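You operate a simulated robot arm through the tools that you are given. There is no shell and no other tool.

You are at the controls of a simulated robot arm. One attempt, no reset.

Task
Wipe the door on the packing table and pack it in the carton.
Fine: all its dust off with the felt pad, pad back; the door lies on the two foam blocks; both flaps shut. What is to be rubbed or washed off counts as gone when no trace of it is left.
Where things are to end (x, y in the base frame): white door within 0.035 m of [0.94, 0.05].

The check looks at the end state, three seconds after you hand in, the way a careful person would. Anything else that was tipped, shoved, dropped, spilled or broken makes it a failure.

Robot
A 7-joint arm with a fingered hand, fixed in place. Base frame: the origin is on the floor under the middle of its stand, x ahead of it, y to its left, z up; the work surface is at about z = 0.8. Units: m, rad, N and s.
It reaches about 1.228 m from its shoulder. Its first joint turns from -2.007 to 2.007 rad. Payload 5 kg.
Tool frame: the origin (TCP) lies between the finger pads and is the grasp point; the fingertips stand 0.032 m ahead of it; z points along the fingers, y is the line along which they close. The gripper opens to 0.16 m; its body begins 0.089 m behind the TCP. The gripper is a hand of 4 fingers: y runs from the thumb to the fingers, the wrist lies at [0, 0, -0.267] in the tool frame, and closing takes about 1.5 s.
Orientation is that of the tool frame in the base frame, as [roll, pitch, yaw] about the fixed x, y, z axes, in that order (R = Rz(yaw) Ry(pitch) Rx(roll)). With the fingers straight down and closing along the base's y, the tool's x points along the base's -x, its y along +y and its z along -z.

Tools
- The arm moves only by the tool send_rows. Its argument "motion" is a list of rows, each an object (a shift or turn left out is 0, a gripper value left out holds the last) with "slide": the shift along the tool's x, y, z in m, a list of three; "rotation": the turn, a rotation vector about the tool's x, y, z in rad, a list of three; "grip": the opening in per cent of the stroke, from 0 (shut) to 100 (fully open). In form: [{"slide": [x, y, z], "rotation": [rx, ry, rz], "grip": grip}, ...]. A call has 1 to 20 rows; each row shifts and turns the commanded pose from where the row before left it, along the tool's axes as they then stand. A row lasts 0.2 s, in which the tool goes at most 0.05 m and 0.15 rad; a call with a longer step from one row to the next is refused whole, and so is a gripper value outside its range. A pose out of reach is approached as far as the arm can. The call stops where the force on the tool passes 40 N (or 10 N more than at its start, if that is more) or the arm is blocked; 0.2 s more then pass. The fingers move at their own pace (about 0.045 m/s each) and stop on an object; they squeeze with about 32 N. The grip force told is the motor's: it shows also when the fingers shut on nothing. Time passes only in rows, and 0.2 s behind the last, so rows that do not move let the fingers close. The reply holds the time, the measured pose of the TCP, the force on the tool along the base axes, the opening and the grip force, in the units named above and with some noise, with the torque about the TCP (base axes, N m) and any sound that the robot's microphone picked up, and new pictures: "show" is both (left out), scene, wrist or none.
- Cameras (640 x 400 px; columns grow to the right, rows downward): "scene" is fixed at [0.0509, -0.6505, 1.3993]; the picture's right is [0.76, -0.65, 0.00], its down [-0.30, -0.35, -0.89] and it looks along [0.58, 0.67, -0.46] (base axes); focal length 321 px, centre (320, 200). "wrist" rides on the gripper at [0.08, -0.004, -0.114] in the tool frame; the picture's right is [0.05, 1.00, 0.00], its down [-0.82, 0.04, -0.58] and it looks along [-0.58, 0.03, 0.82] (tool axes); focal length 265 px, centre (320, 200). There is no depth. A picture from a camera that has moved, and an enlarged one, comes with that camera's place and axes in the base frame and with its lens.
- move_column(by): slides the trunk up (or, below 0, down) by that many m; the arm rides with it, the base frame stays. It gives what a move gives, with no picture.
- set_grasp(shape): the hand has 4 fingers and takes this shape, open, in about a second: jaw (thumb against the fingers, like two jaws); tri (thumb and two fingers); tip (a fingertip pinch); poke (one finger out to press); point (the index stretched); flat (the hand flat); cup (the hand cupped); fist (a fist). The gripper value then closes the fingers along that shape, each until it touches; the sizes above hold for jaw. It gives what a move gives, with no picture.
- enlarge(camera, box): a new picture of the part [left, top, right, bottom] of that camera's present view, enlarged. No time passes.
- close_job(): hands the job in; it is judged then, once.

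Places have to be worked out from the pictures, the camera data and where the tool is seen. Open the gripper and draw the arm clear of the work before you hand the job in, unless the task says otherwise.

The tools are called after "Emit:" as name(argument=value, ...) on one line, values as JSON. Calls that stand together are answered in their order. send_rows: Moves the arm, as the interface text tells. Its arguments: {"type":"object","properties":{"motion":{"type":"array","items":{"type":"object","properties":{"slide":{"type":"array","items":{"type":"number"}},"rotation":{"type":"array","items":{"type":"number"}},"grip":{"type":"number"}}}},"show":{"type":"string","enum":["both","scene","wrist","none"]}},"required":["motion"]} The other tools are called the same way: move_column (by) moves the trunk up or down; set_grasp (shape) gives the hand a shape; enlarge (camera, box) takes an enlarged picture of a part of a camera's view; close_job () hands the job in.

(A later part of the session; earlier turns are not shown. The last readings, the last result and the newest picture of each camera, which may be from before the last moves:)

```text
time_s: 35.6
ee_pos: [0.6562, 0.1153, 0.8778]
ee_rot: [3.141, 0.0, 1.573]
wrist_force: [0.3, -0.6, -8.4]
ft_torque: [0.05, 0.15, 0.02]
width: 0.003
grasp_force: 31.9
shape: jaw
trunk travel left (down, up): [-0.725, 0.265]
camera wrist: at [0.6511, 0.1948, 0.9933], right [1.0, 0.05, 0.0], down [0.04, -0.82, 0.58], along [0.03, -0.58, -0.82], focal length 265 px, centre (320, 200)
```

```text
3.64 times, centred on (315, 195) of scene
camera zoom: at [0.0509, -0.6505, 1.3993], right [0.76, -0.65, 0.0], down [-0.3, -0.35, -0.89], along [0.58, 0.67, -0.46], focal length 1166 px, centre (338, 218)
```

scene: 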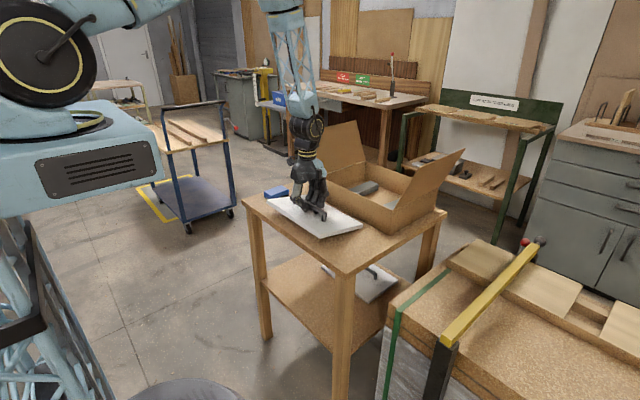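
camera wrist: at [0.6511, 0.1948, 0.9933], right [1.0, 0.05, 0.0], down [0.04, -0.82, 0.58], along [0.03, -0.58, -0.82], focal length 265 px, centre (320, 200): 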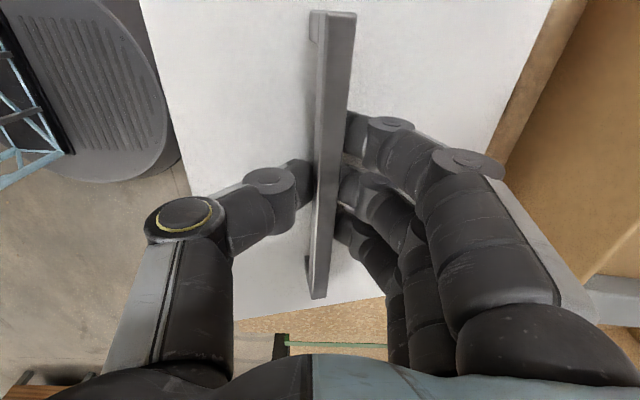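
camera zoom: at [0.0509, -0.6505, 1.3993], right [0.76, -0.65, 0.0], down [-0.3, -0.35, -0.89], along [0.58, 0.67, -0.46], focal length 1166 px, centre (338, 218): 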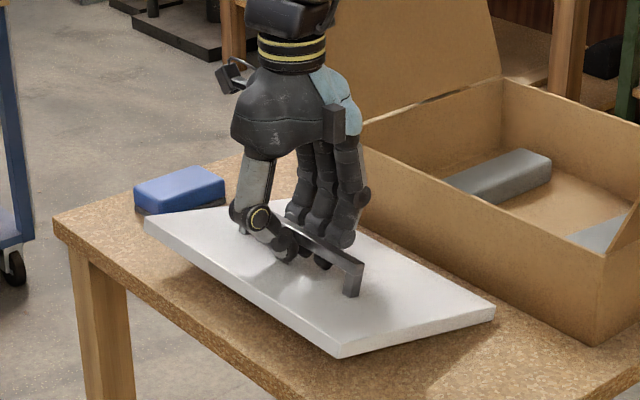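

The door is up (about 8 N), but it tips with its +x side low because the bar sits 0.022 m off the door's centre. I lift a bit more to see whether it holds at this tilt.

Emit:
send_rows(motion=[{"slide": [0, 0, -0.015]}, {"slide": [0, 0, -0.015]}, {"slide": [0, 0, -0.015]}, {}, {}])

Emit:
enlarge(camera="scene", box=[263, 130, 367, 250])

```text
time_s: 36.8
ee_pos: [0.6555, 0.1148, 0.9244]
ee_rot: [3.142, -0.001, 1.574]
wrist_force: [-0.1, 0.0, -8.2]
ft_torque: [-0.01, 0.18, 0.0]
width: 0.003
grasp_force: 31.8
shape: jaw
trunk travel left (down, up): [-0.725, 0.265]
camera wrist: at [0.6514, 0.1957, 1.0392], right [1.0, 0.05, 0.0], down [0.04, -0.82, 0.58], along [0.03, -0.58, -0.82], focal length 265 px, centre (320, 200)
```

scene: 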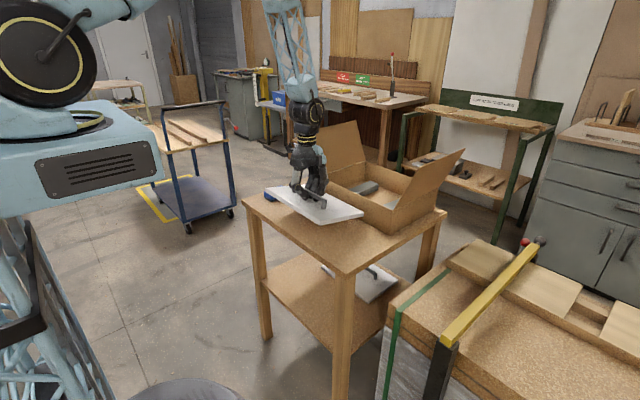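
wrist: 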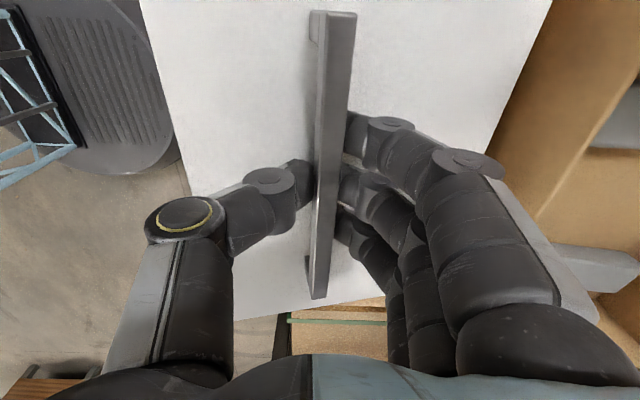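

```text
3.33 times, centred on (315, 190) of scene
camera zoom: at [0.0509, -0.6505, 1.3993], right [0.76, -0.65, 0.0], down [-0.3, -0.35, -0.89], along [0.58, 0.67, -0.46], focal length 1069 px, centre (337, 233)
```

zoom: 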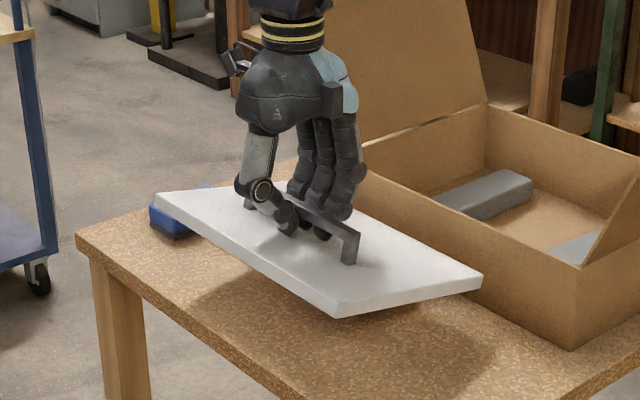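

The door is held steadily, tipped about 0.22 rad (z drops ~0.044 over 0.196 m). I lift it clear and turn the hand -0.22 rad about its x axis, which is base +y, to level the door.

Emit:
send_rows(motion=[{"slide": [0, 0, -0.025]}, {"slide": [0, 0, -0.025]}, {"slide": [0, 0, -0.025]}, {"rotation": [-0.055, 0, 0]}, {"rotation": [-0.055, 0, 0]}, {"rotation": [-0.055, 0, 0]}, {"rotation": [-0.055, 0, 0]}, {}, {}])

Emit:
enlarge(camera="scene", box=[263, 110, 367, 230])

```text
time_s: 38.8
ee_pos: [0.6548, 0.1136, 0.9977]
ee_rot: [2.922, 0.002, 1.573]
wrist_force: [-0.3, 0.0, -8.5]
ft_torque: [0.02, 0.23, 0.01]
width: 0.0031
grasp_force: 31.9
shape: jaw
trunk travel left (down, up): [-0.725, 0.265]
camera wrist: at [0.6256, 0.195, 1.1096], right [0.97, 0.05, 0.22], down [-0.08, -0.82, 0.57], along [0.21, -0.58, -0.79], focal length 265 px, centre (320, 200)
```

scene: 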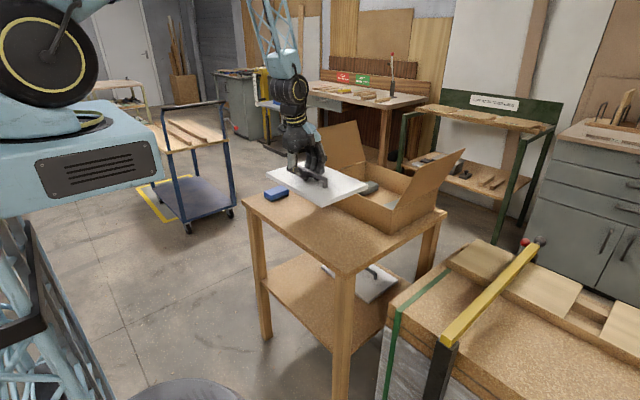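
wrist: 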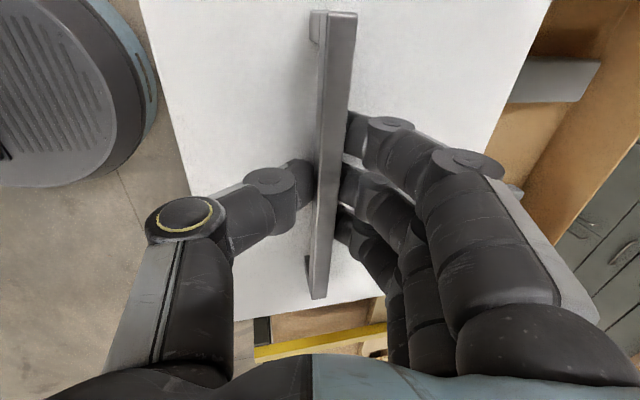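

```text
3.33 times, centred on (315, 170) of scene
camera zoom: at [0.0509, -0.6505, 1.3993], right [0.76, -0.65, 0.0], down [-0.3, -0.35, -0.89], along [0.58, 0.67, -0.46], focal length 1069 px, centre (337, 300)
```

zoom: 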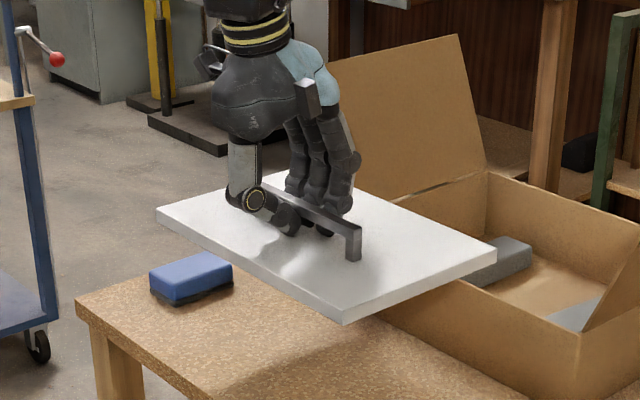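

The door's corners now all compute to z≈0.967, so it is level. I shift it to y≈0.05, then carry it in +x over the carton at this height, with its bottom at about 0.945 above the 0.90 rim.

Emit:
send_rows(motion=[{"slide": [-0.021, 0, 0]}, {"slide": [-0.021, 0, 0]}, {"slide": [-0.021, 0, 0]}, {"slide": [0, 0.02567, 0.00574]}, {"slide": [0, 0.02567, 0.00574]}, {"slide": [0, 0.02567, 0.00574]}, {"slide": [0, 0.02567, 0.00574]}, {"slide": [0, 0.02567, 0.00574]}, {"slide": [0, 0.02567, 0.00574]}, {"slide": [0, 0.02567, 0.00574]}, {"slide": [0, 0.02567, 0.00574]}, {"slide": [0, 0.02567, 0.00574]}, {"slide": [0, 0.02567, 0.00574]}, {}, {}])

Emit:
enlarge(camera="scene", box=[300, 100, 470, 240])

```text
time_s: 42.0
ee_pos: [0.9192, 0.0514, 0.997]
ee_rot: [2.923, 0.0, 1.573]
wrist_force: [1.2, 0.4, -9.0]
ft_torque: [0.03, 0.24, 0.04]
width: 0.0028
grasp_force: 32.4
shape: jaw
trunk travel left (down, up): [-0.725, 0.265]
camera wrist: at [0.891, 0.132, 1.1088], right [0.97, 0.05, 0.22], down [-0.08, -0.82, 0.57], along [0.21, -0.58, -0.79], focal length 265 px, centre (320, 200)
```

scene: 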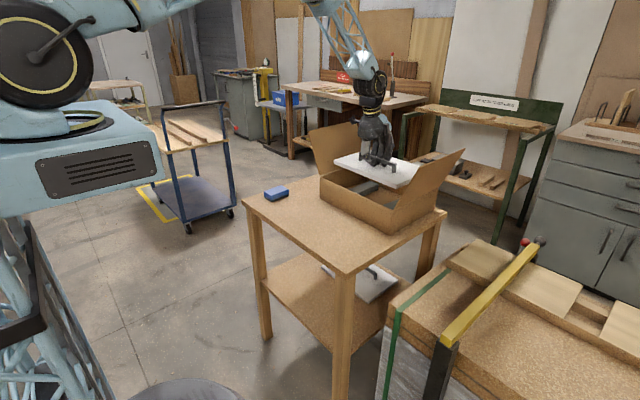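
wrist: 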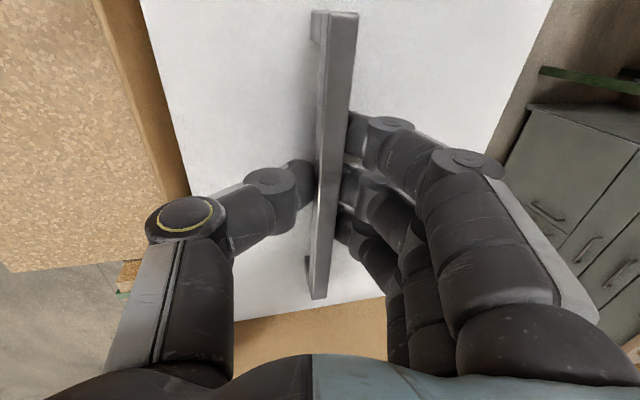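

```text
2.86 times, centred on (385, 170) of scene
camera zoom: at [0.0509, -0.6505, 1.3993], right [0.76, -0.65, 0.0], down [-0.3, -0.35, -0.89], along [0.58, 0.67, -0.46], focal length 916 px, centre (134, 286)
```

zoom: 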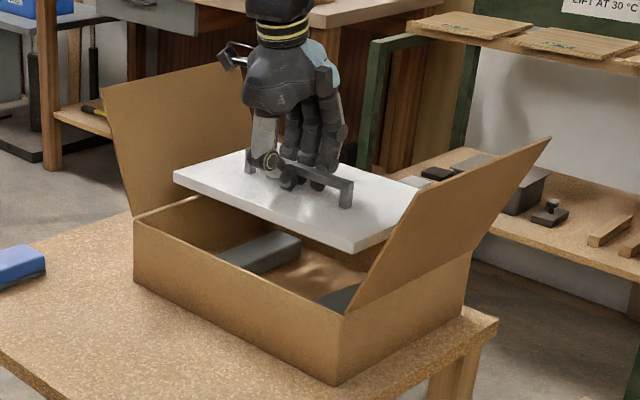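

The scene and wrist views put the door's x span at about 0.848–1.049, about 8 mm too far forward, and the carton at about 0.808–1.072. I shift back 9 mm in x and lower most of the way.

Emit:
send_rows(motion=[{"slide": [0, -0.00878, -0.00196]}, {"slide": [0, -0.0042, 0.0188]}, {"slide": [0, -0.0042, 0.0188]}, {"slide": [0, -0.0042, 0.0188]}, {"slide": [0, -0.0042, 0.0188]}, {}])

Emit:
enlarge(camera="scene", box=[300, 110, 470, 240])

```text
time_s: 43.4
ee_pos: [0.9097, 0.0498, 0.923]
ee_rot: [2.921, 0.001, 1.572]
wrist_force: [0.1, -0.2, -9.1]
ft_torque: [0.05, 0.2, -0.02]
width: 0.0027
grasp_force: 31.9
shape: jaw
trunk travel left (down, up): [-0.725, 0.265]
camera wrist: at [0.881, 0.1317, 1.0335], right [0.97, 0.05, 0.22], down [-0.08, -0.82, 0.57], along [0.21, -0.58, -0.79], focal length 265 px, centre (320, 200)
```

scene: 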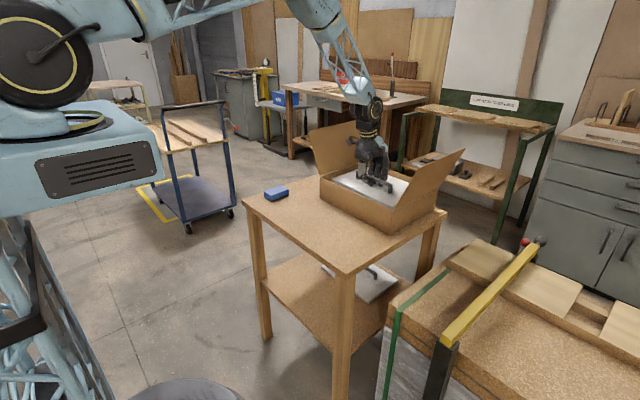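
wrist: 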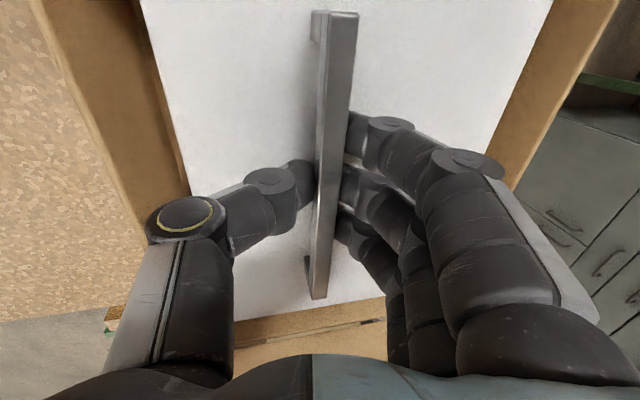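

```text
3.08 times, centred on (385, 175) of scene
camera zoom: at [0.0509, -0.6505, 1.3993], right [0.76, -0.65, 0.0], down [-0.3, -0.35, -0.89], along [0.58, 0.67, -0.46], focal length 987 px, centre (120, 277)
```

zoom: 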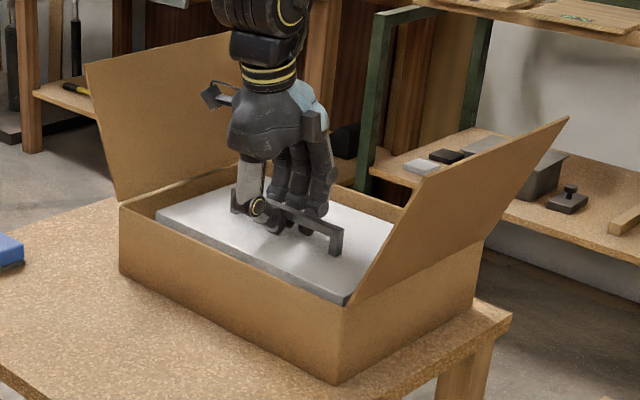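

The door is inside the walls at about x 0.839–1.043, centred near 0.941, with margins all round. I lower it carefully onto the foam.

Emit:
send_rows(motion=[{"slide": [0, -0.0022, 0.00976]}, {"slide": [0, -0.0011, 0.00488]}, {}], show="none")

```text
time_s: 44.2
ee_pos: [0.9102, 0.0515, 0.9055]
ee_rot: [2.921, -0.002, 1.572]
wrist_force: [-0.4, 0.0, -8.7]
ft_torque: [0.02, 0.25, -0.02]
width: 0.0031
grasp_force: 32.5
shape: jaw
trunk travel left (down, up): [-0.725, 0.265]
```

Emit:
send_rows(motion=[{"slide": [0, -0.00087, 0.0039]}, {"slide": [0, -0.00065, 0.0029]}, {}], show="none")

```text
time_s: 45.0
ee_pos: [0.9094, 0.0509, 0.9004]
ee_rot: [2.92, -0.002, 1.571]
wrist_force: [0.1, 0.8, -9.3]
ft_torque: [0.05, 0.23, -0.01]
width: 0.003
grasp_force: 31.9
shape: jaw
trunk travel left (down, up): [-0.725, 0.265]
```

No foam contact yet, since the full 9 N weight is still on the hand. I continue down in 3 mm steps.

Emit:
send_rows(motion=[{"slide": [0, -0.00065, 0.0029]}, {"slide": [0, -0.00065, 0.0029]}, {}], show="none")

```text
time_s: 45.8
ee_pos: [0.9086, 0.0504, 0.8935]
ee_rot: [2.923, 0.0, 1.573]
wrist_force: [0.1, 0.0, -8.1]
ft_torque: [0.04, 0.21, 0.0]
width: 0.0033
grasp_force: 31.7
shape: jaw
trunk travel left (down, up): [-0.725, 0.265]
```

Emit:
send_rows(motion=[{"slide": [0, -0.00044, 0.00195]}, {"slide": [0, -0.00044, 0.00195]}, {}], show="both")

Emit:
enlarge(camera="scene", box=[310, 120, 450, 230])

```text
time_s: 46.6
ee_pos: [0.909, 0.0511, 0.8898]
ee_rot: [2.923, 0.0, 1.574]
wrist_force: [0.4, -0.3, -8.2]
ft_torque: [0.04, 0.23, 0.01]
width: 0.0029
grasp_force: 31.8
shape: jaw
trunk travel left (down, up): [-0.725, 0.265]
camera wrist: at [0.88, 0.1324, 1.0008], right [0.97, 0.05, 0.22], down [-0.08, -0.82, 0.57], along [0.21, -0.58, -0.79], focal length 265 px, centre (320, 200)
```

scene: 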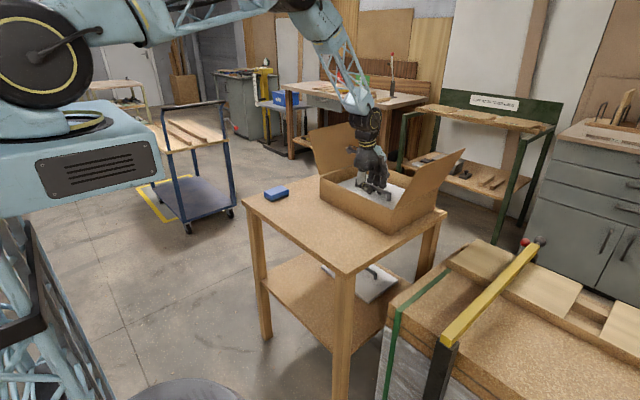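
wrist: 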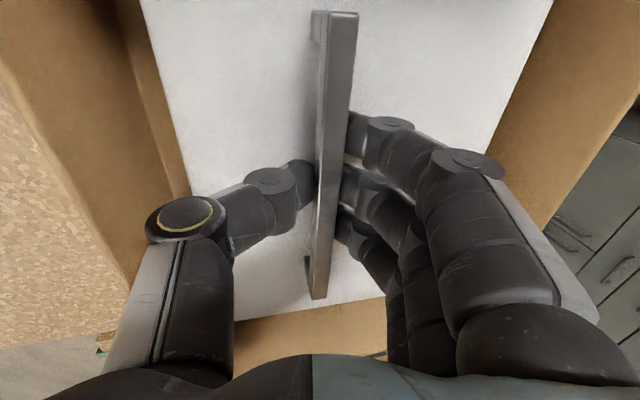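

```text
3.64 times, centred on (380, 175) of scene
camera zoom: at [0.0509, -0.6505, 1.3993], right [0.76, -0.65, 0.0], down [-0.3, -0.35, -0.89], along [0.58, 0.67, -0.46], focal length 1166 px, centre (102, 291)
```

zoom: 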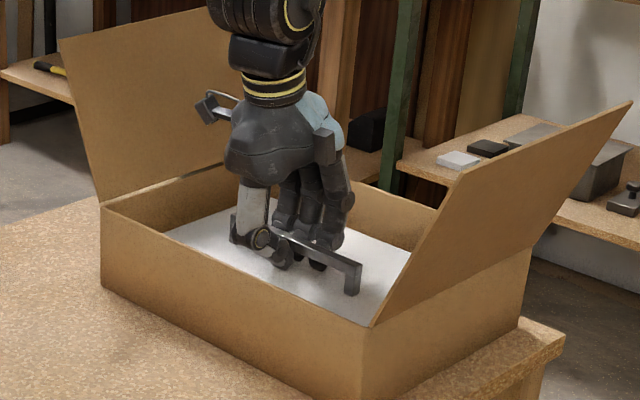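

Still hanging free and well centred, so I keep lowering in small steps.

Emit:
send_rows(motion=[{"slide": [0, -0.00044, 0.00195]}, {"slide": [0, -0.00044, 0.00195]}, {}], show="none")

```text
time_s: 47.4
ee_pos: [0.909, 0.0508, 0.8858]
ee_rot: [2.923, 0.0, 1.574]
wrist_force: [0.1, 0.5, -8.3]
ft_torque: [0.05, 0.25, -0.02]
width: 0.0029
grasp_force: 31.8
shape: jaw
trunk travel left (down, up): [-0.725, 0.265]
```

Emit:
send_rows(motion=[{"slide": [0, -0.00044, 0.00195]}, {"slide": [0, -0.00044, 0.00195]}, {}], show="none")

```text
time_s: 48.2
ee_pos: [0.9077, 0.0507, 0.885]
ee_rot: [2.919, 0.0, 1.573]
wrist_force: [-1.8, -0.2, 7.3]
ft_torque: [0.01, 0.32, -0.02]
width: 0.0033
grasp_force: 32.1
shape: jaw
trunk travel left (down, up): [-0.725, 0.265]
```

The force swung from -8 N to +7 N, so the door rests on the foam. The thumb's knuckle is near the carton wall, so I open only to about 22% to clear the bar and then check.

Emit:
send_rows(motion=[{"grip": 22}, {}, {}, {}, {}])

Emit:
enlarge(camera="scene", box=[320, 130, 440, 230])

```text
time_s: 49.4
ee_pos: [0.9077, 0.0508, 0.8851]
ee_rot: [2.92, 0.001, 1.571]
wrist_force: [3.6, -0.2, 15.8]
ft_torque: [0.0, 0.05, 0.0]
width: 0.0315
grasp_force: 0.1
shape: jaw
trunk travel left (down, up): [-0.725, 0.265]
camera wrist: at [0.879, 0.132, 0.9947], right [0.97, 0.05, 0.22], down [-0.08, -0.82, 0.57], along [0.21, -0.58, -0.79], focal length 265 px, centre (320, 200)
```

scene: 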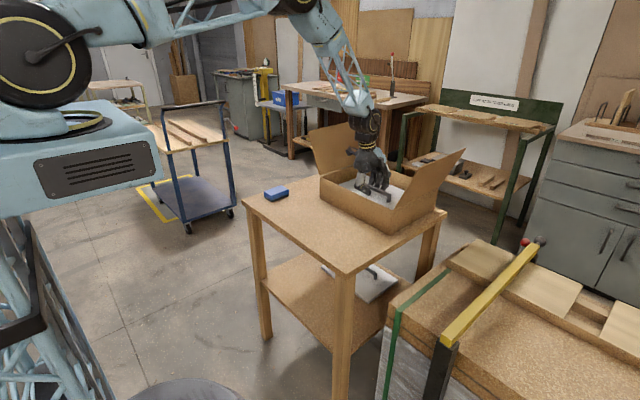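
wrist: 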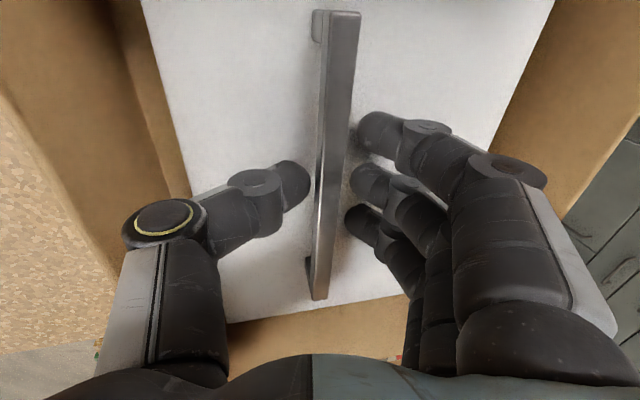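

```text
4.00 times, centred on (380, 180) of scene
camera zoom: at [0.0509, -0.6505, 1.3993], right [0.76, -0.65, 0.0], down [-0.3, -0.35, -0.89], along [0.58, 0.67, -0.46], focal length 1283 px, centre (80, 280)
```

zoom: 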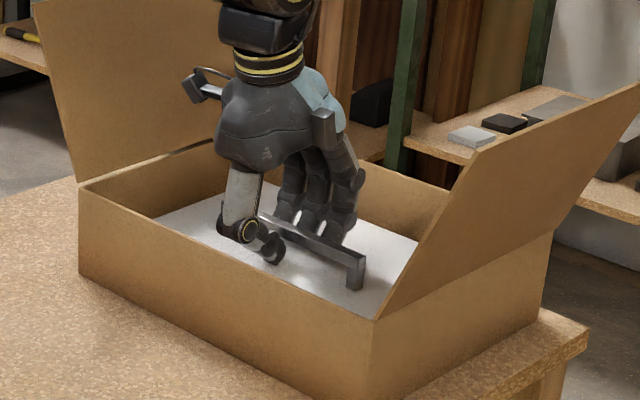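

The fingers are open and off the bar. The +16 N shows the thumb tip pressing the door face, because the hand is tilted. I back out along the tool axis so the bar stays centred between the fingers.

Emit:
send_rows(motion=[{"slide": [0, 0, -0.003]}, {"slide": [0, 0, -0.004]}, {"slide": [0, 0, -0.005]}, {}])

Emit:
enlarge(camera="scene", box=[320, 130, 440, 230])

```text
time_s: 50.4
ee_pos: [0.9065, 0.0502, 0.8935]
ee_rot: [2.924, -0.001, 1.573]
wrist_force: [0.1, 0.4, 0.0]
ft_torque: [-0.01, -0.02, -0.02]
width: 0.0345
grasp_force: 0.1
shape: jaw
trunk travel left (down, up): [-0.725, 0.265]
camera wrist: at [0.8774, 0.132, 1.0054], right [0.97, 0.05, 0.22], down [-0.08, -0.82, 0.57], along [0.21, -0.58, -0.79], focal length 265 px, centre (320, 200)
```

scene: 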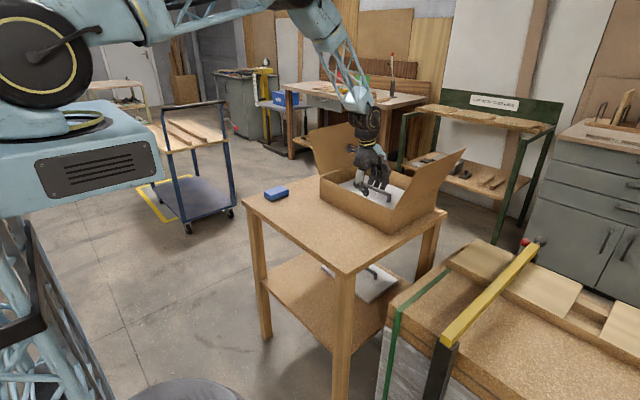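
wrist: 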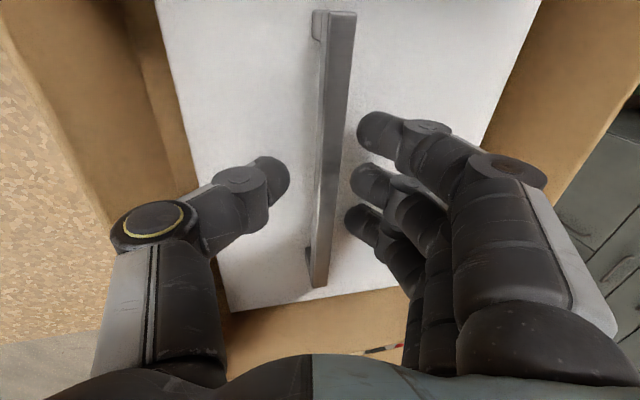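

```text
4.00 times, centred on (380, 180) of scene
camera zoom: at [0.0509, -0.6505, 1.3993], right [0.76, -0.65, 0.0], down [-0.3, -0.35, -0.89], along [0.58, 0.67, -0.46], focal length 1283 px, centre (80, 280)
```

zoom: 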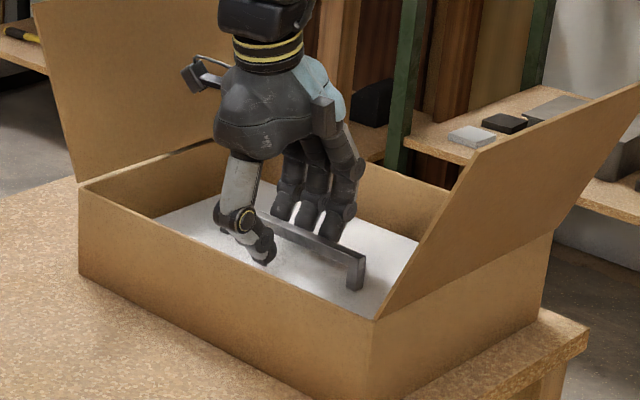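

The force is zero and the bar is free between the fingers. I keep backing out along the tool axis until the hand is clear of the carton.

Emit:
send_rows(motion=[{"slide": [0, 0.001, -0.008]}, {"slide": [0, 0.002, -0.012]}, {"slide": [0, 0, -0.02]}, {"slide": [0, 0, -0.03]}, {"slide": [0, 0, -0.04]}, {"slide": [0, 0, -0.04]}, {"slide": [0, 0, -0.04]}, {}])

Emit:
enlarge(camera="scene", box=[300, 110, 470, 240])

```text
time_s: 52.2
ee_pos: [0.8694, 0.0512, 1.0768]
ee_rot: [2.924, 0.001, 1.573]
wrist_force: [0.3, -0.5, -0.3]
ft_torque: [0.01, -0.02, -0.02]
width: 0.0348
grasp_force: 0.1
shape: jaw
trunk travel left (down, up): [-0.725, 0.265]
camera wrist: at [0.8404, 0.1316, 1.1884], right [0.97, 0.05, 0.22], down [-0.08, -0.82, 0.57], along [0.21, -0.58, -0.79], focal length 265 px, centre (320, 200)
```

scene: 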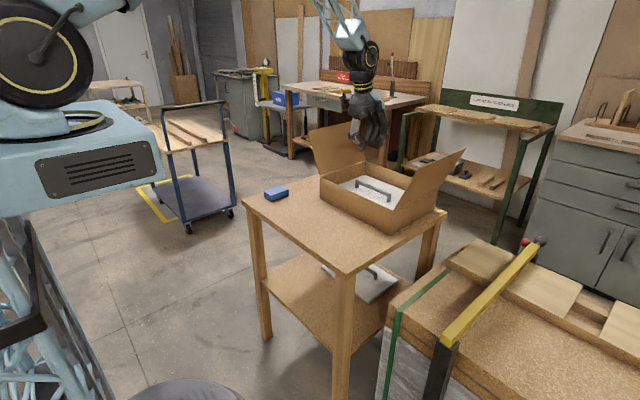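
wrist: 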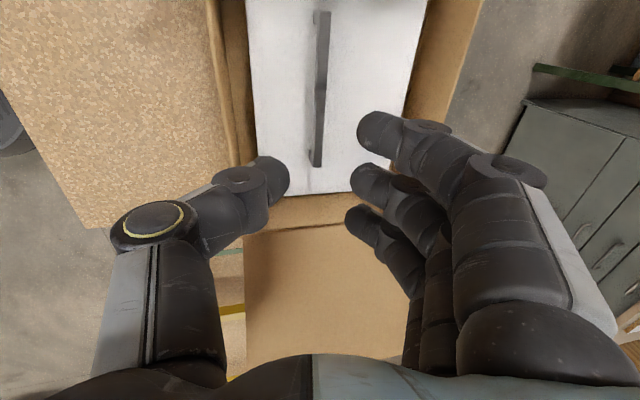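

```text
3.08 times, centred on (385, 175) of scene
camera zoom: at [0.0509, -0.6505, 1.3993], right [0.76, -0.65, 0.0], down [-0.3, -0.35, -0.89], along [0.58, 0.67, -0.46], focal length 987 px, centre (120, 277)
```

zoom: 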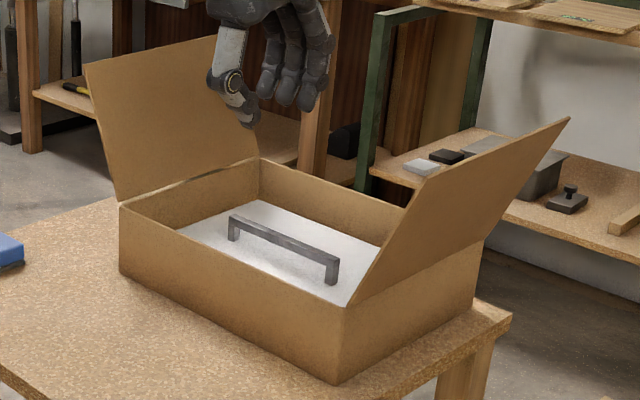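

The door lies in the carton with the handle below the rim and the hand is clear. Next I straighten the hand, close the fingers into a pusher, and go over and outside the +y flap, whose top edge is at about y 0.28, z 1.08.

Emit:
send_rows(motion=[{"slide": [0, 0, -0.04], "grip": 0}, {"slide": [0, 0, -0.04]}, {"rotation": [0.11, 0, 0]}, {"rotation": [0.11, 0, 0]}, {"slide": [0, 0, -0.04]}, {"slide": [0.04, 0, -0.01]}, {"slide": [0.045, 0.01, 0]}, {"slide": [0.045, 0.01, 0]}, {"slide": [0.045, 0.01, 0]}, {"slide": [0.045, 0.015, 0]}, {"slide": [0.045, 0.015, 0]}, {"slide": [0.045, 0.015, 0]}, {"slide": [0.03, 0.01, 0]}, {}])

Emit:
enlarge(camera="scene", box=[300, 110, 470, 240])

```text
time_s: 55.2
ee_pos: [0.9324, 0.3907, 1.2119]
ee_rot: [-3.14, 0.001, 1.573]
wrist_force: [0.0, -0.6, 0.5]
ft_torque: [0.01, -0.01, -0.03]
width: 0.0
grasp_force: 32.0
shape: jaw
trunk travel left (down, up): [-0.725, 0.265]
camera wrist: at [0.9282, 0.4723, 1.327], right [1.0, 0.05, 0.0], down [0.04, -0.82, 0.58], along [0.03, -0.58, -0.82], focal length 265 px, centre (320, 200)
```

scene: 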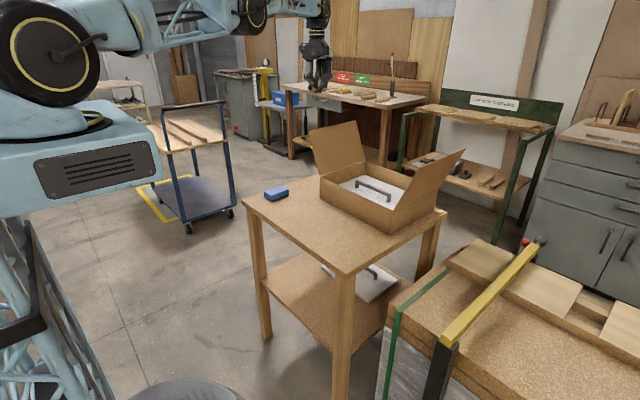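
wrist: 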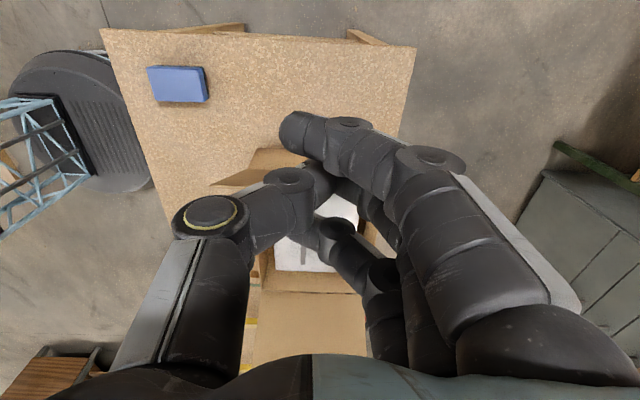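

```text
3.08 times, centred on (385, 175) of scene
camera zoom: at [0.0509, -0.6505, 1.3993], right [0.76, -0.65, 0.0], down [-0.3, -0.35, -0.89], along [0.58, 0.67, -0.46], focal length 987 px, centre (120, 277)
```

zoom: 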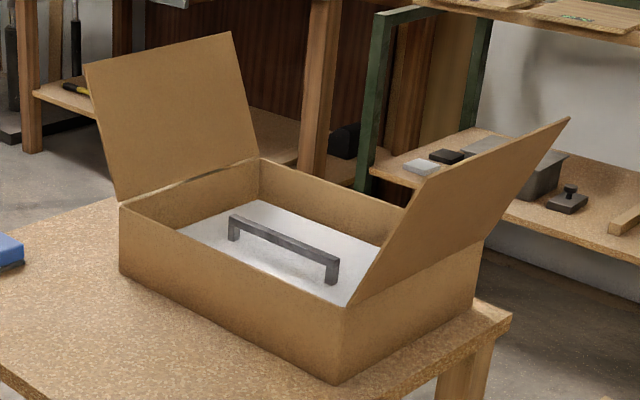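

The hand is at y 0.39, outside the +y flap. I lower to TCP z≈1.05 so the closed fingers stand beside the upper part of the flap, then ease in -y up to near contact.

Emit:
send_rows(motion=[{"slide": [0, 0, 0.04]}, {"slide": [0, 0, 0.04]}, {"slide": [0, 0, 0.04]}, {"slide": [0, 0, 0.04]}, {"slide": [-0.02, 0, 0]}, {"slide": [-0.02, 0, 0]}, {}])

Emit:
enlarge(camera="scene", box=[290, 70, 470, 240])

```text
time_s: 56.8
ee_pos: [0.9371, 0.3527, 1.0493]
ee_rot: [-3.141, 0.0, 1.573]
wrist_force: [0.4, 0.2, 0.5]
ft_torque: [0.0, 0.04, -0.02]
width: 0.0
grasp_force: 31.9
shape: jaw
trunk travel left (down, up): [-0.725, 0.265]
camera wrist: at [0.9323, 0.4332, 1.1631], right [1.0, 0.05, 0.0], down [0.04, -0.82, 0.58], along [0.03, -0.58, -0.82], focal length 265 px, centre (320, 200)
```

scene: 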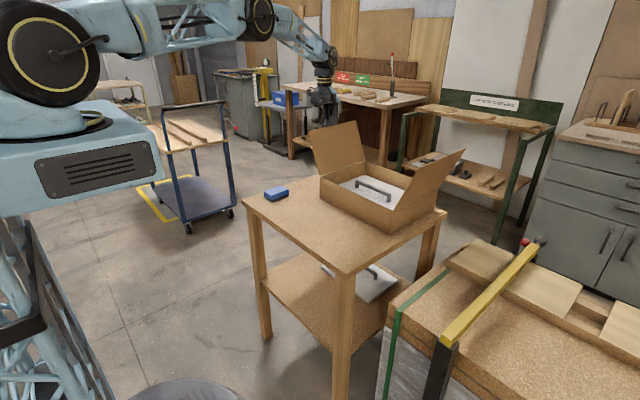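
wrist: 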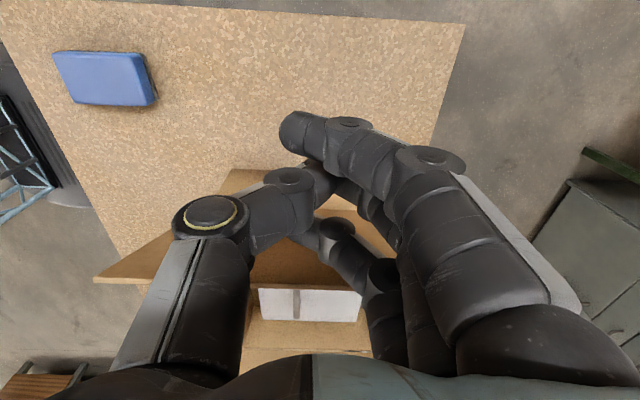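

```text
2.35 times, centred on (380, 155) of scene
camera zoom: at [0.0509, -0.6505, 1.3993], right [0.76, -0.65, 0.0], down [-0.3, -0.35, -0.89], along [0.58, 0.67, -0.46], focal length 755 px, centre (179, 306)
```

zoom: 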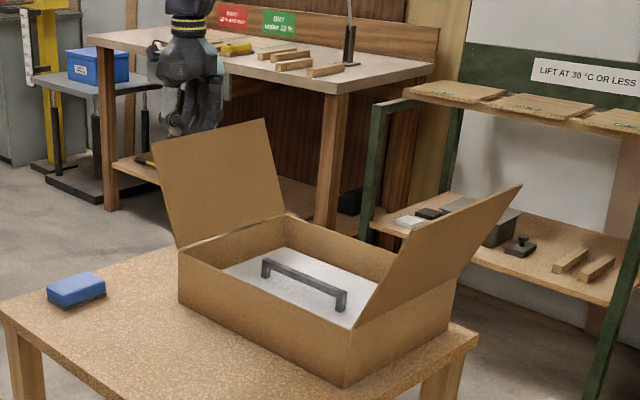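

The flap's top edge is at about y 0.30, just short of the fingers. I push slowly in -y and watch the flap and the force.

Emit:
send_rows(motion=[{"slide": [-0.012, 0, 0]}, {"slide": [-0.012, 0, 0]}, {"slide": [-0.012, 0, 0]}, {"slide": [-0.012, 0, 0]}, {}])

Emit:
enlarge(camera="scene", box=[290, 70, 470, 240])

```text
time_s: 58.0
ee_pos: [0.9355, 0.3039, 1.0497]
ee_rot: [3.141, 0.001, 1.574]
wrist_force: [-0.3, 0.0, 0.4]
ft_torque: [0.01, 0.02, -0.02]
width: 0.0
grasp_force: 32.1
shape: jaw
trunk travel left (down, up): [-0.725, 0.265]
camera wrist: at [0.9314, 0.3859, 1.1638], right [1.0, 0.05, 0.0], down [0.04, -0.82, 0.58], along [0.03, -0.58, -0.82], focal length 265 px, centre (320, 200)
```

scene: 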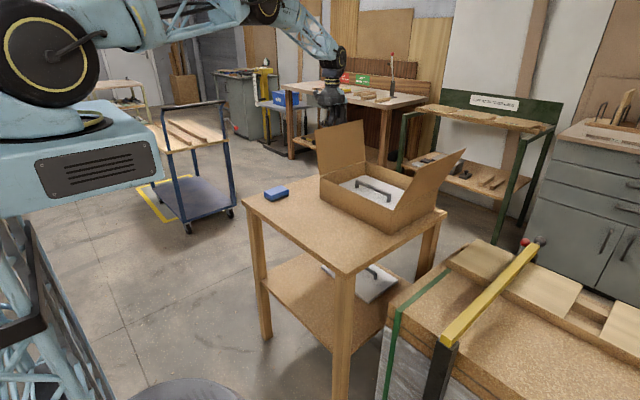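
wrist: 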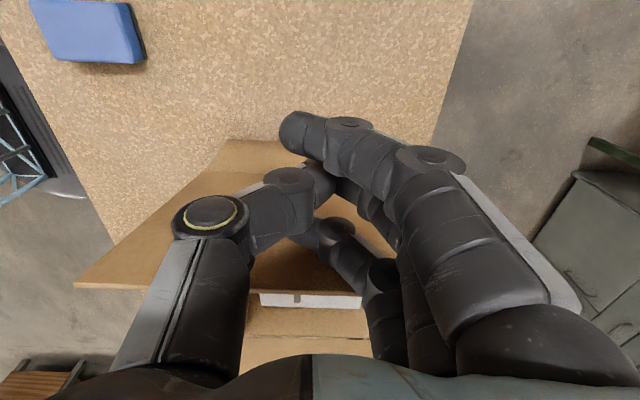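

```text
2.35 times, centred on (380, 155) of scene
camera zoom: at [0.0509, -0.6505, 1.3993], right [0.76, -0.65, 0.0], down [-0.3, -0.35, -0.89], along [0.58, 0.67, -0.46], focal length 755 px, centre (179, 306)
```

zoom: 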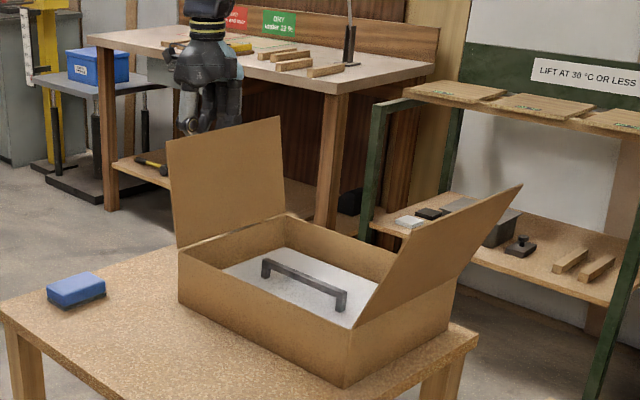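

The flap is turning with almost no force and the carton has not moved. I keep pushing past vertical.

Emit:
send_rows(motion=[{"slide": [-0.013, 0, 0]}, {"slide": [-0.013, 0, 0]}, {"slide": [-0.013, 0, 0]}, {"slide": [-0.013, 0, 0]}, {"slide": [-0.013, 0, 0]}, {"slide": [-0.013, 0, 0]}, {"slide": [-0.013, 0, 0]}, {}])

Emit:
enlarge(camera="scene", box=[290, 70, 470, 240])

```text
time_s: 59.8
ee_pos: [0.9354, 0.2125, 1.0482]
ee_rot: [3.14, 0.0, 1.571]
wrist_force: [0.5, -0.2, -0.2]
ft_torque: [-0.02, -0.05, 0.02]
width: 0.0002
grasp_force: 31.9
shape: jaw
trunk travel left (down, up): [-0.725, 0.265]
camera wrist: at [0.9312, 0.2941, 1.1638], right [1.0, 0.05, 0.0], down [0.04, -0.82, 0.58], along [0.03, -0.58, -0.82], focal length 265 px, centre (320, 200)
```

scene: 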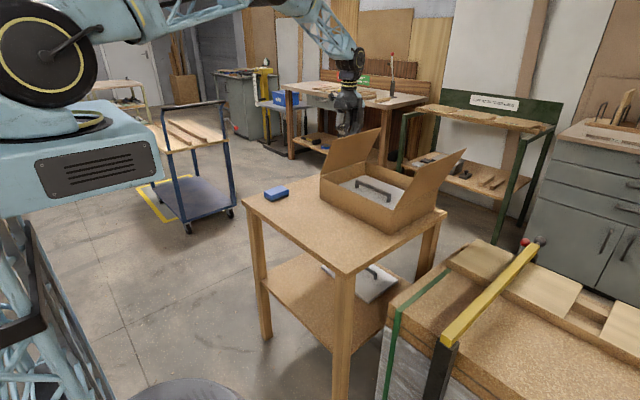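
wrist: 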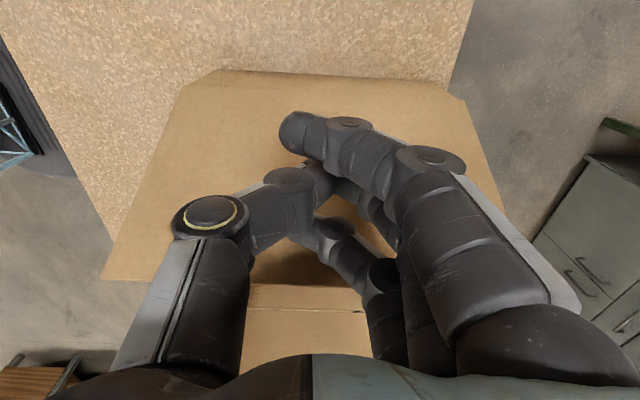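

```text
2.35 times, centred on (380, 155) of scene
camera zoom: at [0.0509, -0.6505, 1.3993], right [0.76, -0.65, 0.0], down [-0.3, -0.35, -0.89], along [0.58, 0.67, -0.46], focal length 755 px, centre (179, 306)
```

zoom: 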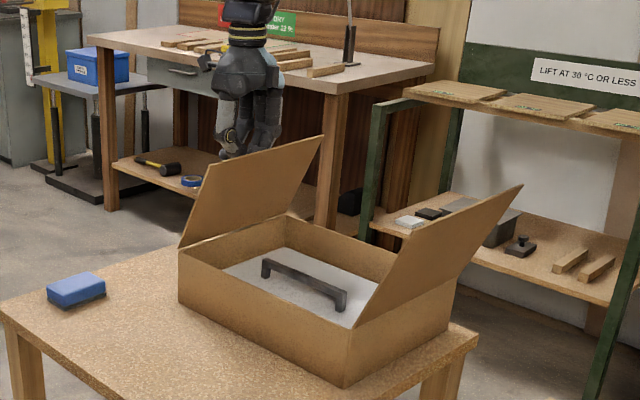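

The flap is now tilted about 27° inward and follows the fingers. I sweep along the closing arc, further in -y and down.

Emit:
send_rows(motion=[{"slide": [-0.017, 0, 0.012]}, {"slide": [-0.017, 0, 0.012]}, {"slide": [-0.009, 0, 0.0123]}, {"slide": [-0.009, 0, 0.0123]}, {"slide": [-0.009, 0, 0.0123]}, {"slide": [-0.0035, 0, 0.01]}, {"slide": [-0.0035, 0, 0.01]}, {"slide": [-0.003, 0, 0.008]}, {}])

Emit:
enlarge(camera="scene", box=[290, 70, 470, 240])

```text
time_s: 61.8
ee_pos: [0.9354, 0.1421, 0.959]
ee_rot: [3.141, -0.001, 1.571]
wrist_force: [0.3, 0.4, 0.6]
ft_torque: [-0.01, 0.02, 0.01]
width: 0.0001
grasp_force: 31.9
shape: jaw
trunk travel left (down, up): [-0.725, 0.265]
camera wrist: at [0.9313, 0.2225, 1.0738], right [1.0, 0.05, 0.0], down [0.04, -0.82, 0.58], along [0.03, -0.58, -0.82], focal length 265 px, centre (320, 200)
```

scene: 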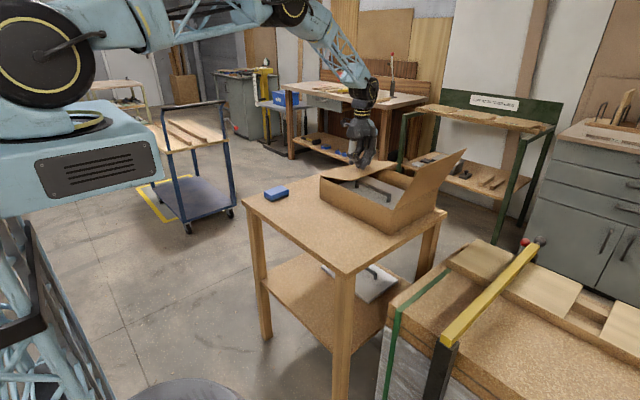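
wrist: 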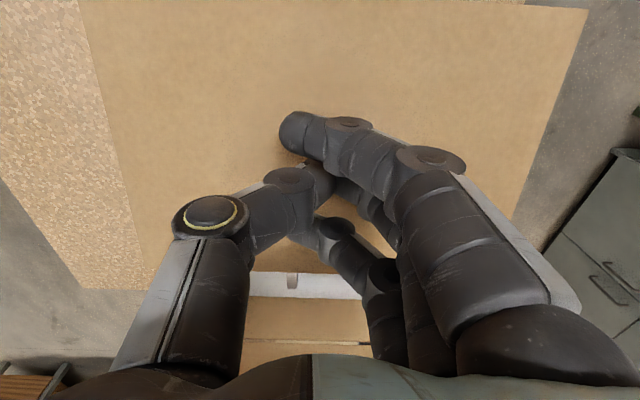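

```text
2.35 times, centred on (380, 155) of scene
camera zoom: at [0.0509, -0.6505, 1.3993], right [0.76, -0.65, 0.0], down [-0.3, -0.35, -0.89], along [0.58, 0.67, -0.46], focal length 755 px, centre (179, 306)
```

zoom: 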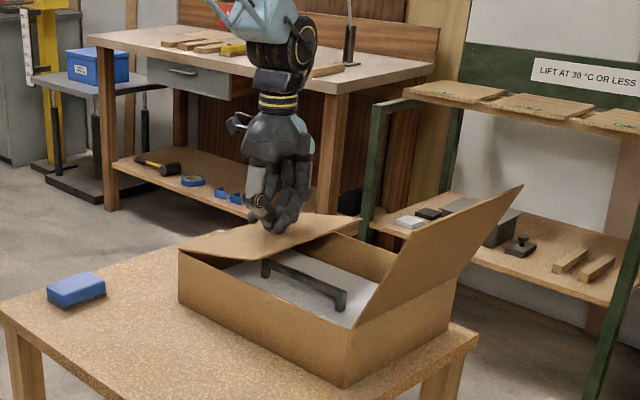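

The +y flap is almost down. I press gently further, in small steps, until it meets the rim.

Emit:
send_rows(motion=[{"slide": [-0.002, 0, 0.006]}, {"slide": [0, 0, 0.006]}, {"slide": [0, 0, 0.004]}, {"slide": [0, 0, 0.003]}, {}])

Emit:
enlarge(camera="scene", box=[300, 120, 470, 240])

```text
time_s: 63.0
ee_pos: [0.9358, 0.1401, 0.9411]
ee_rot: [-3.141, -0.001, 1.573]
wrist_force: [-0.5, 0.2, -0.6]
ft_torque: [-0.01, -0.02, 0.03]
width: 0.0
grasp_force: 31.9
shape: jaw
trunk travel left (down, up): [-0.725, 0.265]
camera wrist: at [0.9311, 0.2204, 1.0554], right [1.0, 0.05, 0.0], down [0.04, -0.82, 0.58], along [0.03, -0.58, -0.82], focal length 265 px, centre (320, 200)
```

scene: 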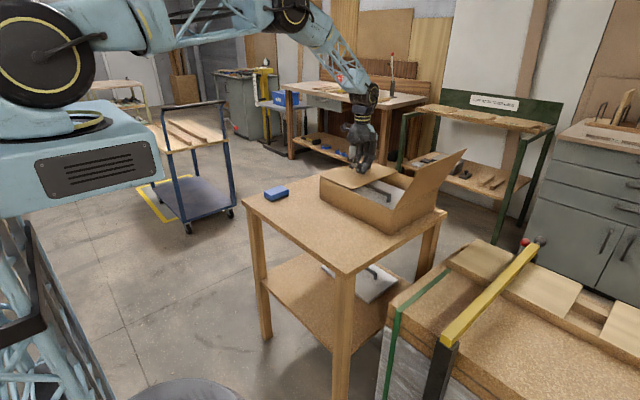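
wrist: 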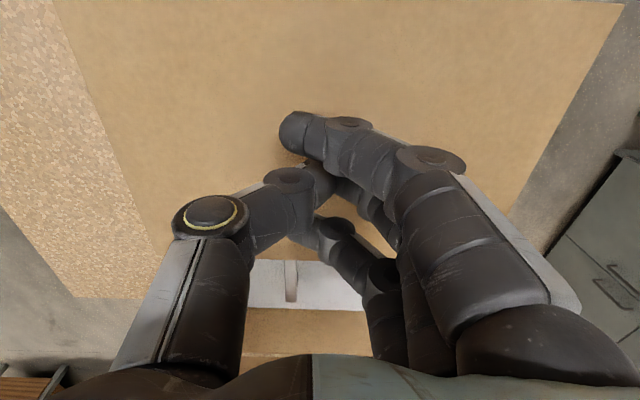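

```text
3.33 times, centred on (385, 180) of scene
camera zoom: at [0.0509, -0.6505, 1.3993], right [0.76, -0.65, 0.0], down [-0.3, -0.35, -0.89], along [0.58, 0.67, -0.46], focal length 1069 px, centre (103, 267)
```

zoom: 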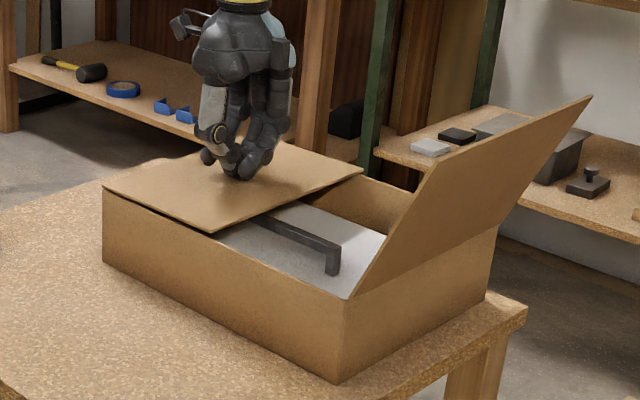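

A small gap remains at the flap's edge, so I continue down in fine steps.

Emit:
send_rows(motion=[{"slide": [0, 0, 0.003]}, {"slide": [0, 0, 0.003]}, {"slide": [0, 0, 0.002]}, {}], show="none")

Emit:
enlarge(camera="scene", box=[300, 120, 470, 240])

```text
time_s: 64.0
ee_pos: [0.9347, 0.1389, 0.9356]
ee_rot: [3.138, 0.0, 1.573]
wrist_force: [0.3, 0.7, 18.0]
ft_torque: [0.08, -0.23, -0.01]
width: 0.0002
grasp_force: 32.0
shape: jaw
trunk travel left (down, up): [-0.725, 0.265]
```

```text
3.33 times, centred on (385, 180) of scene
camera zoom: at [0.0509, -0.6505, 1.3993], right [0.76, -0.65, 0.0], down [-0.3, -0.35, -0.89], along [0.58, 0.67, -0.46], focal length 1069 px, centre (103, 267)
```

zoom: 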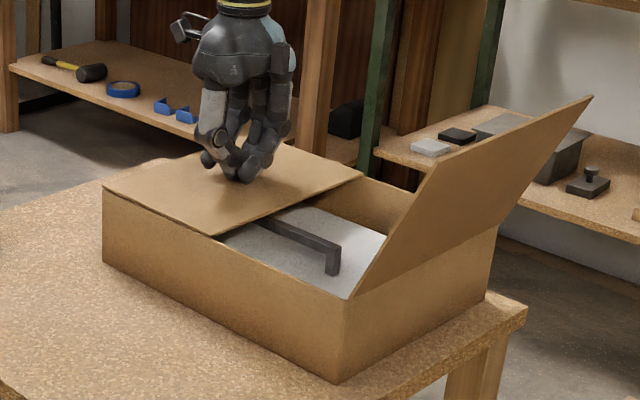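

The press reads 18 N and the flap is flush with the rim. I lift away and check that it stays shut.

Emit:
send_rows(motion=[{"slide": [0, 0, -0.01]}, {"slide": [0, 0, -0.03]}, {"slide": [0, 0, -0.04]}, {"slide": [0, 0, -0.04]}, {"slide": [0, 0, -0.04]}, {"slide": [0, 0, -0.04]}, {"slide": [0, 0, -0.04]}, {"slide": [0, 0, -0.03]}, {}])

Emit:
enlarge(camera="scene", box=[300, 120, 470, 240])

```text
time_s: 66.0
ee_pos: [0.9343, 0.141, 1.2013]
ee_rot: [-3.141, 0.001, 1.572]
wrist_force: [0.1, -0.7, 0.6]
ft_torque: [0.01, 0.0, 0.02]
width: 0.0
grasp_force: 32.1
shape: jaw
trunk travel left (down, up): [-0.725, 0.265]
camera wrist: at [0.9311, 0.222, 1.3174], right [1.0, 0.05, 0.0], down [0.04, -0.82, 0.58], along [0.03, -0.58, -0.82], focal length 265 px, centre (320, 200)
```

scene: 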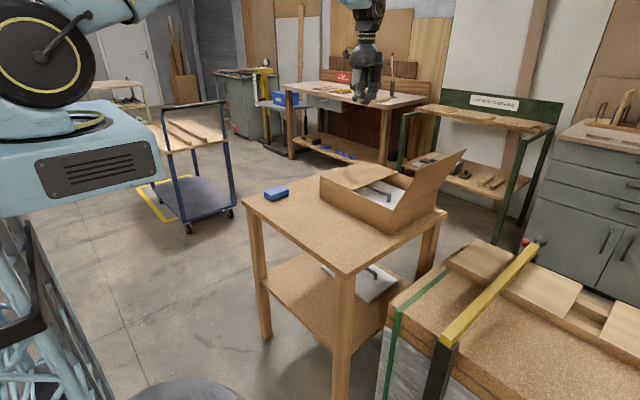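
wrist: 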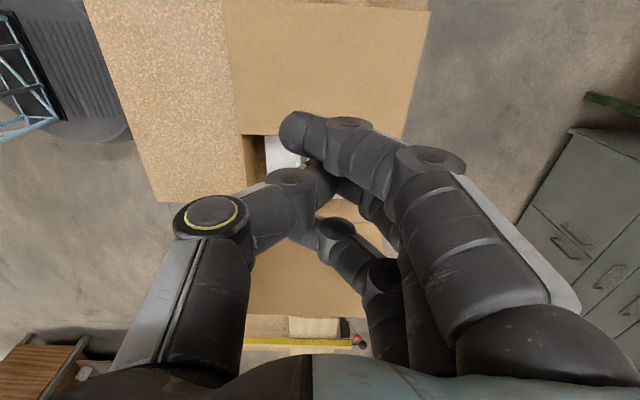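

```text
3.33 times, centred on (385, 180) of scene
camera zoom: at [0.0509, -0.6505, 1.3993], right [0.76, -0.65, 0.0], down [-0.3, -0.35, -0.89], along [0.58, 0.67, -0.46], focal length 1069 px, centre (103, 267)
```

zoom: 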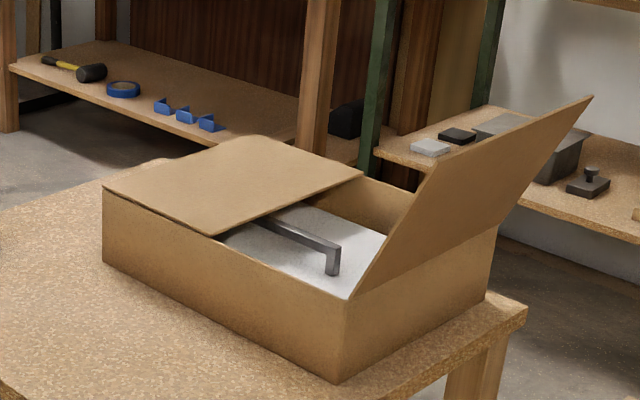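

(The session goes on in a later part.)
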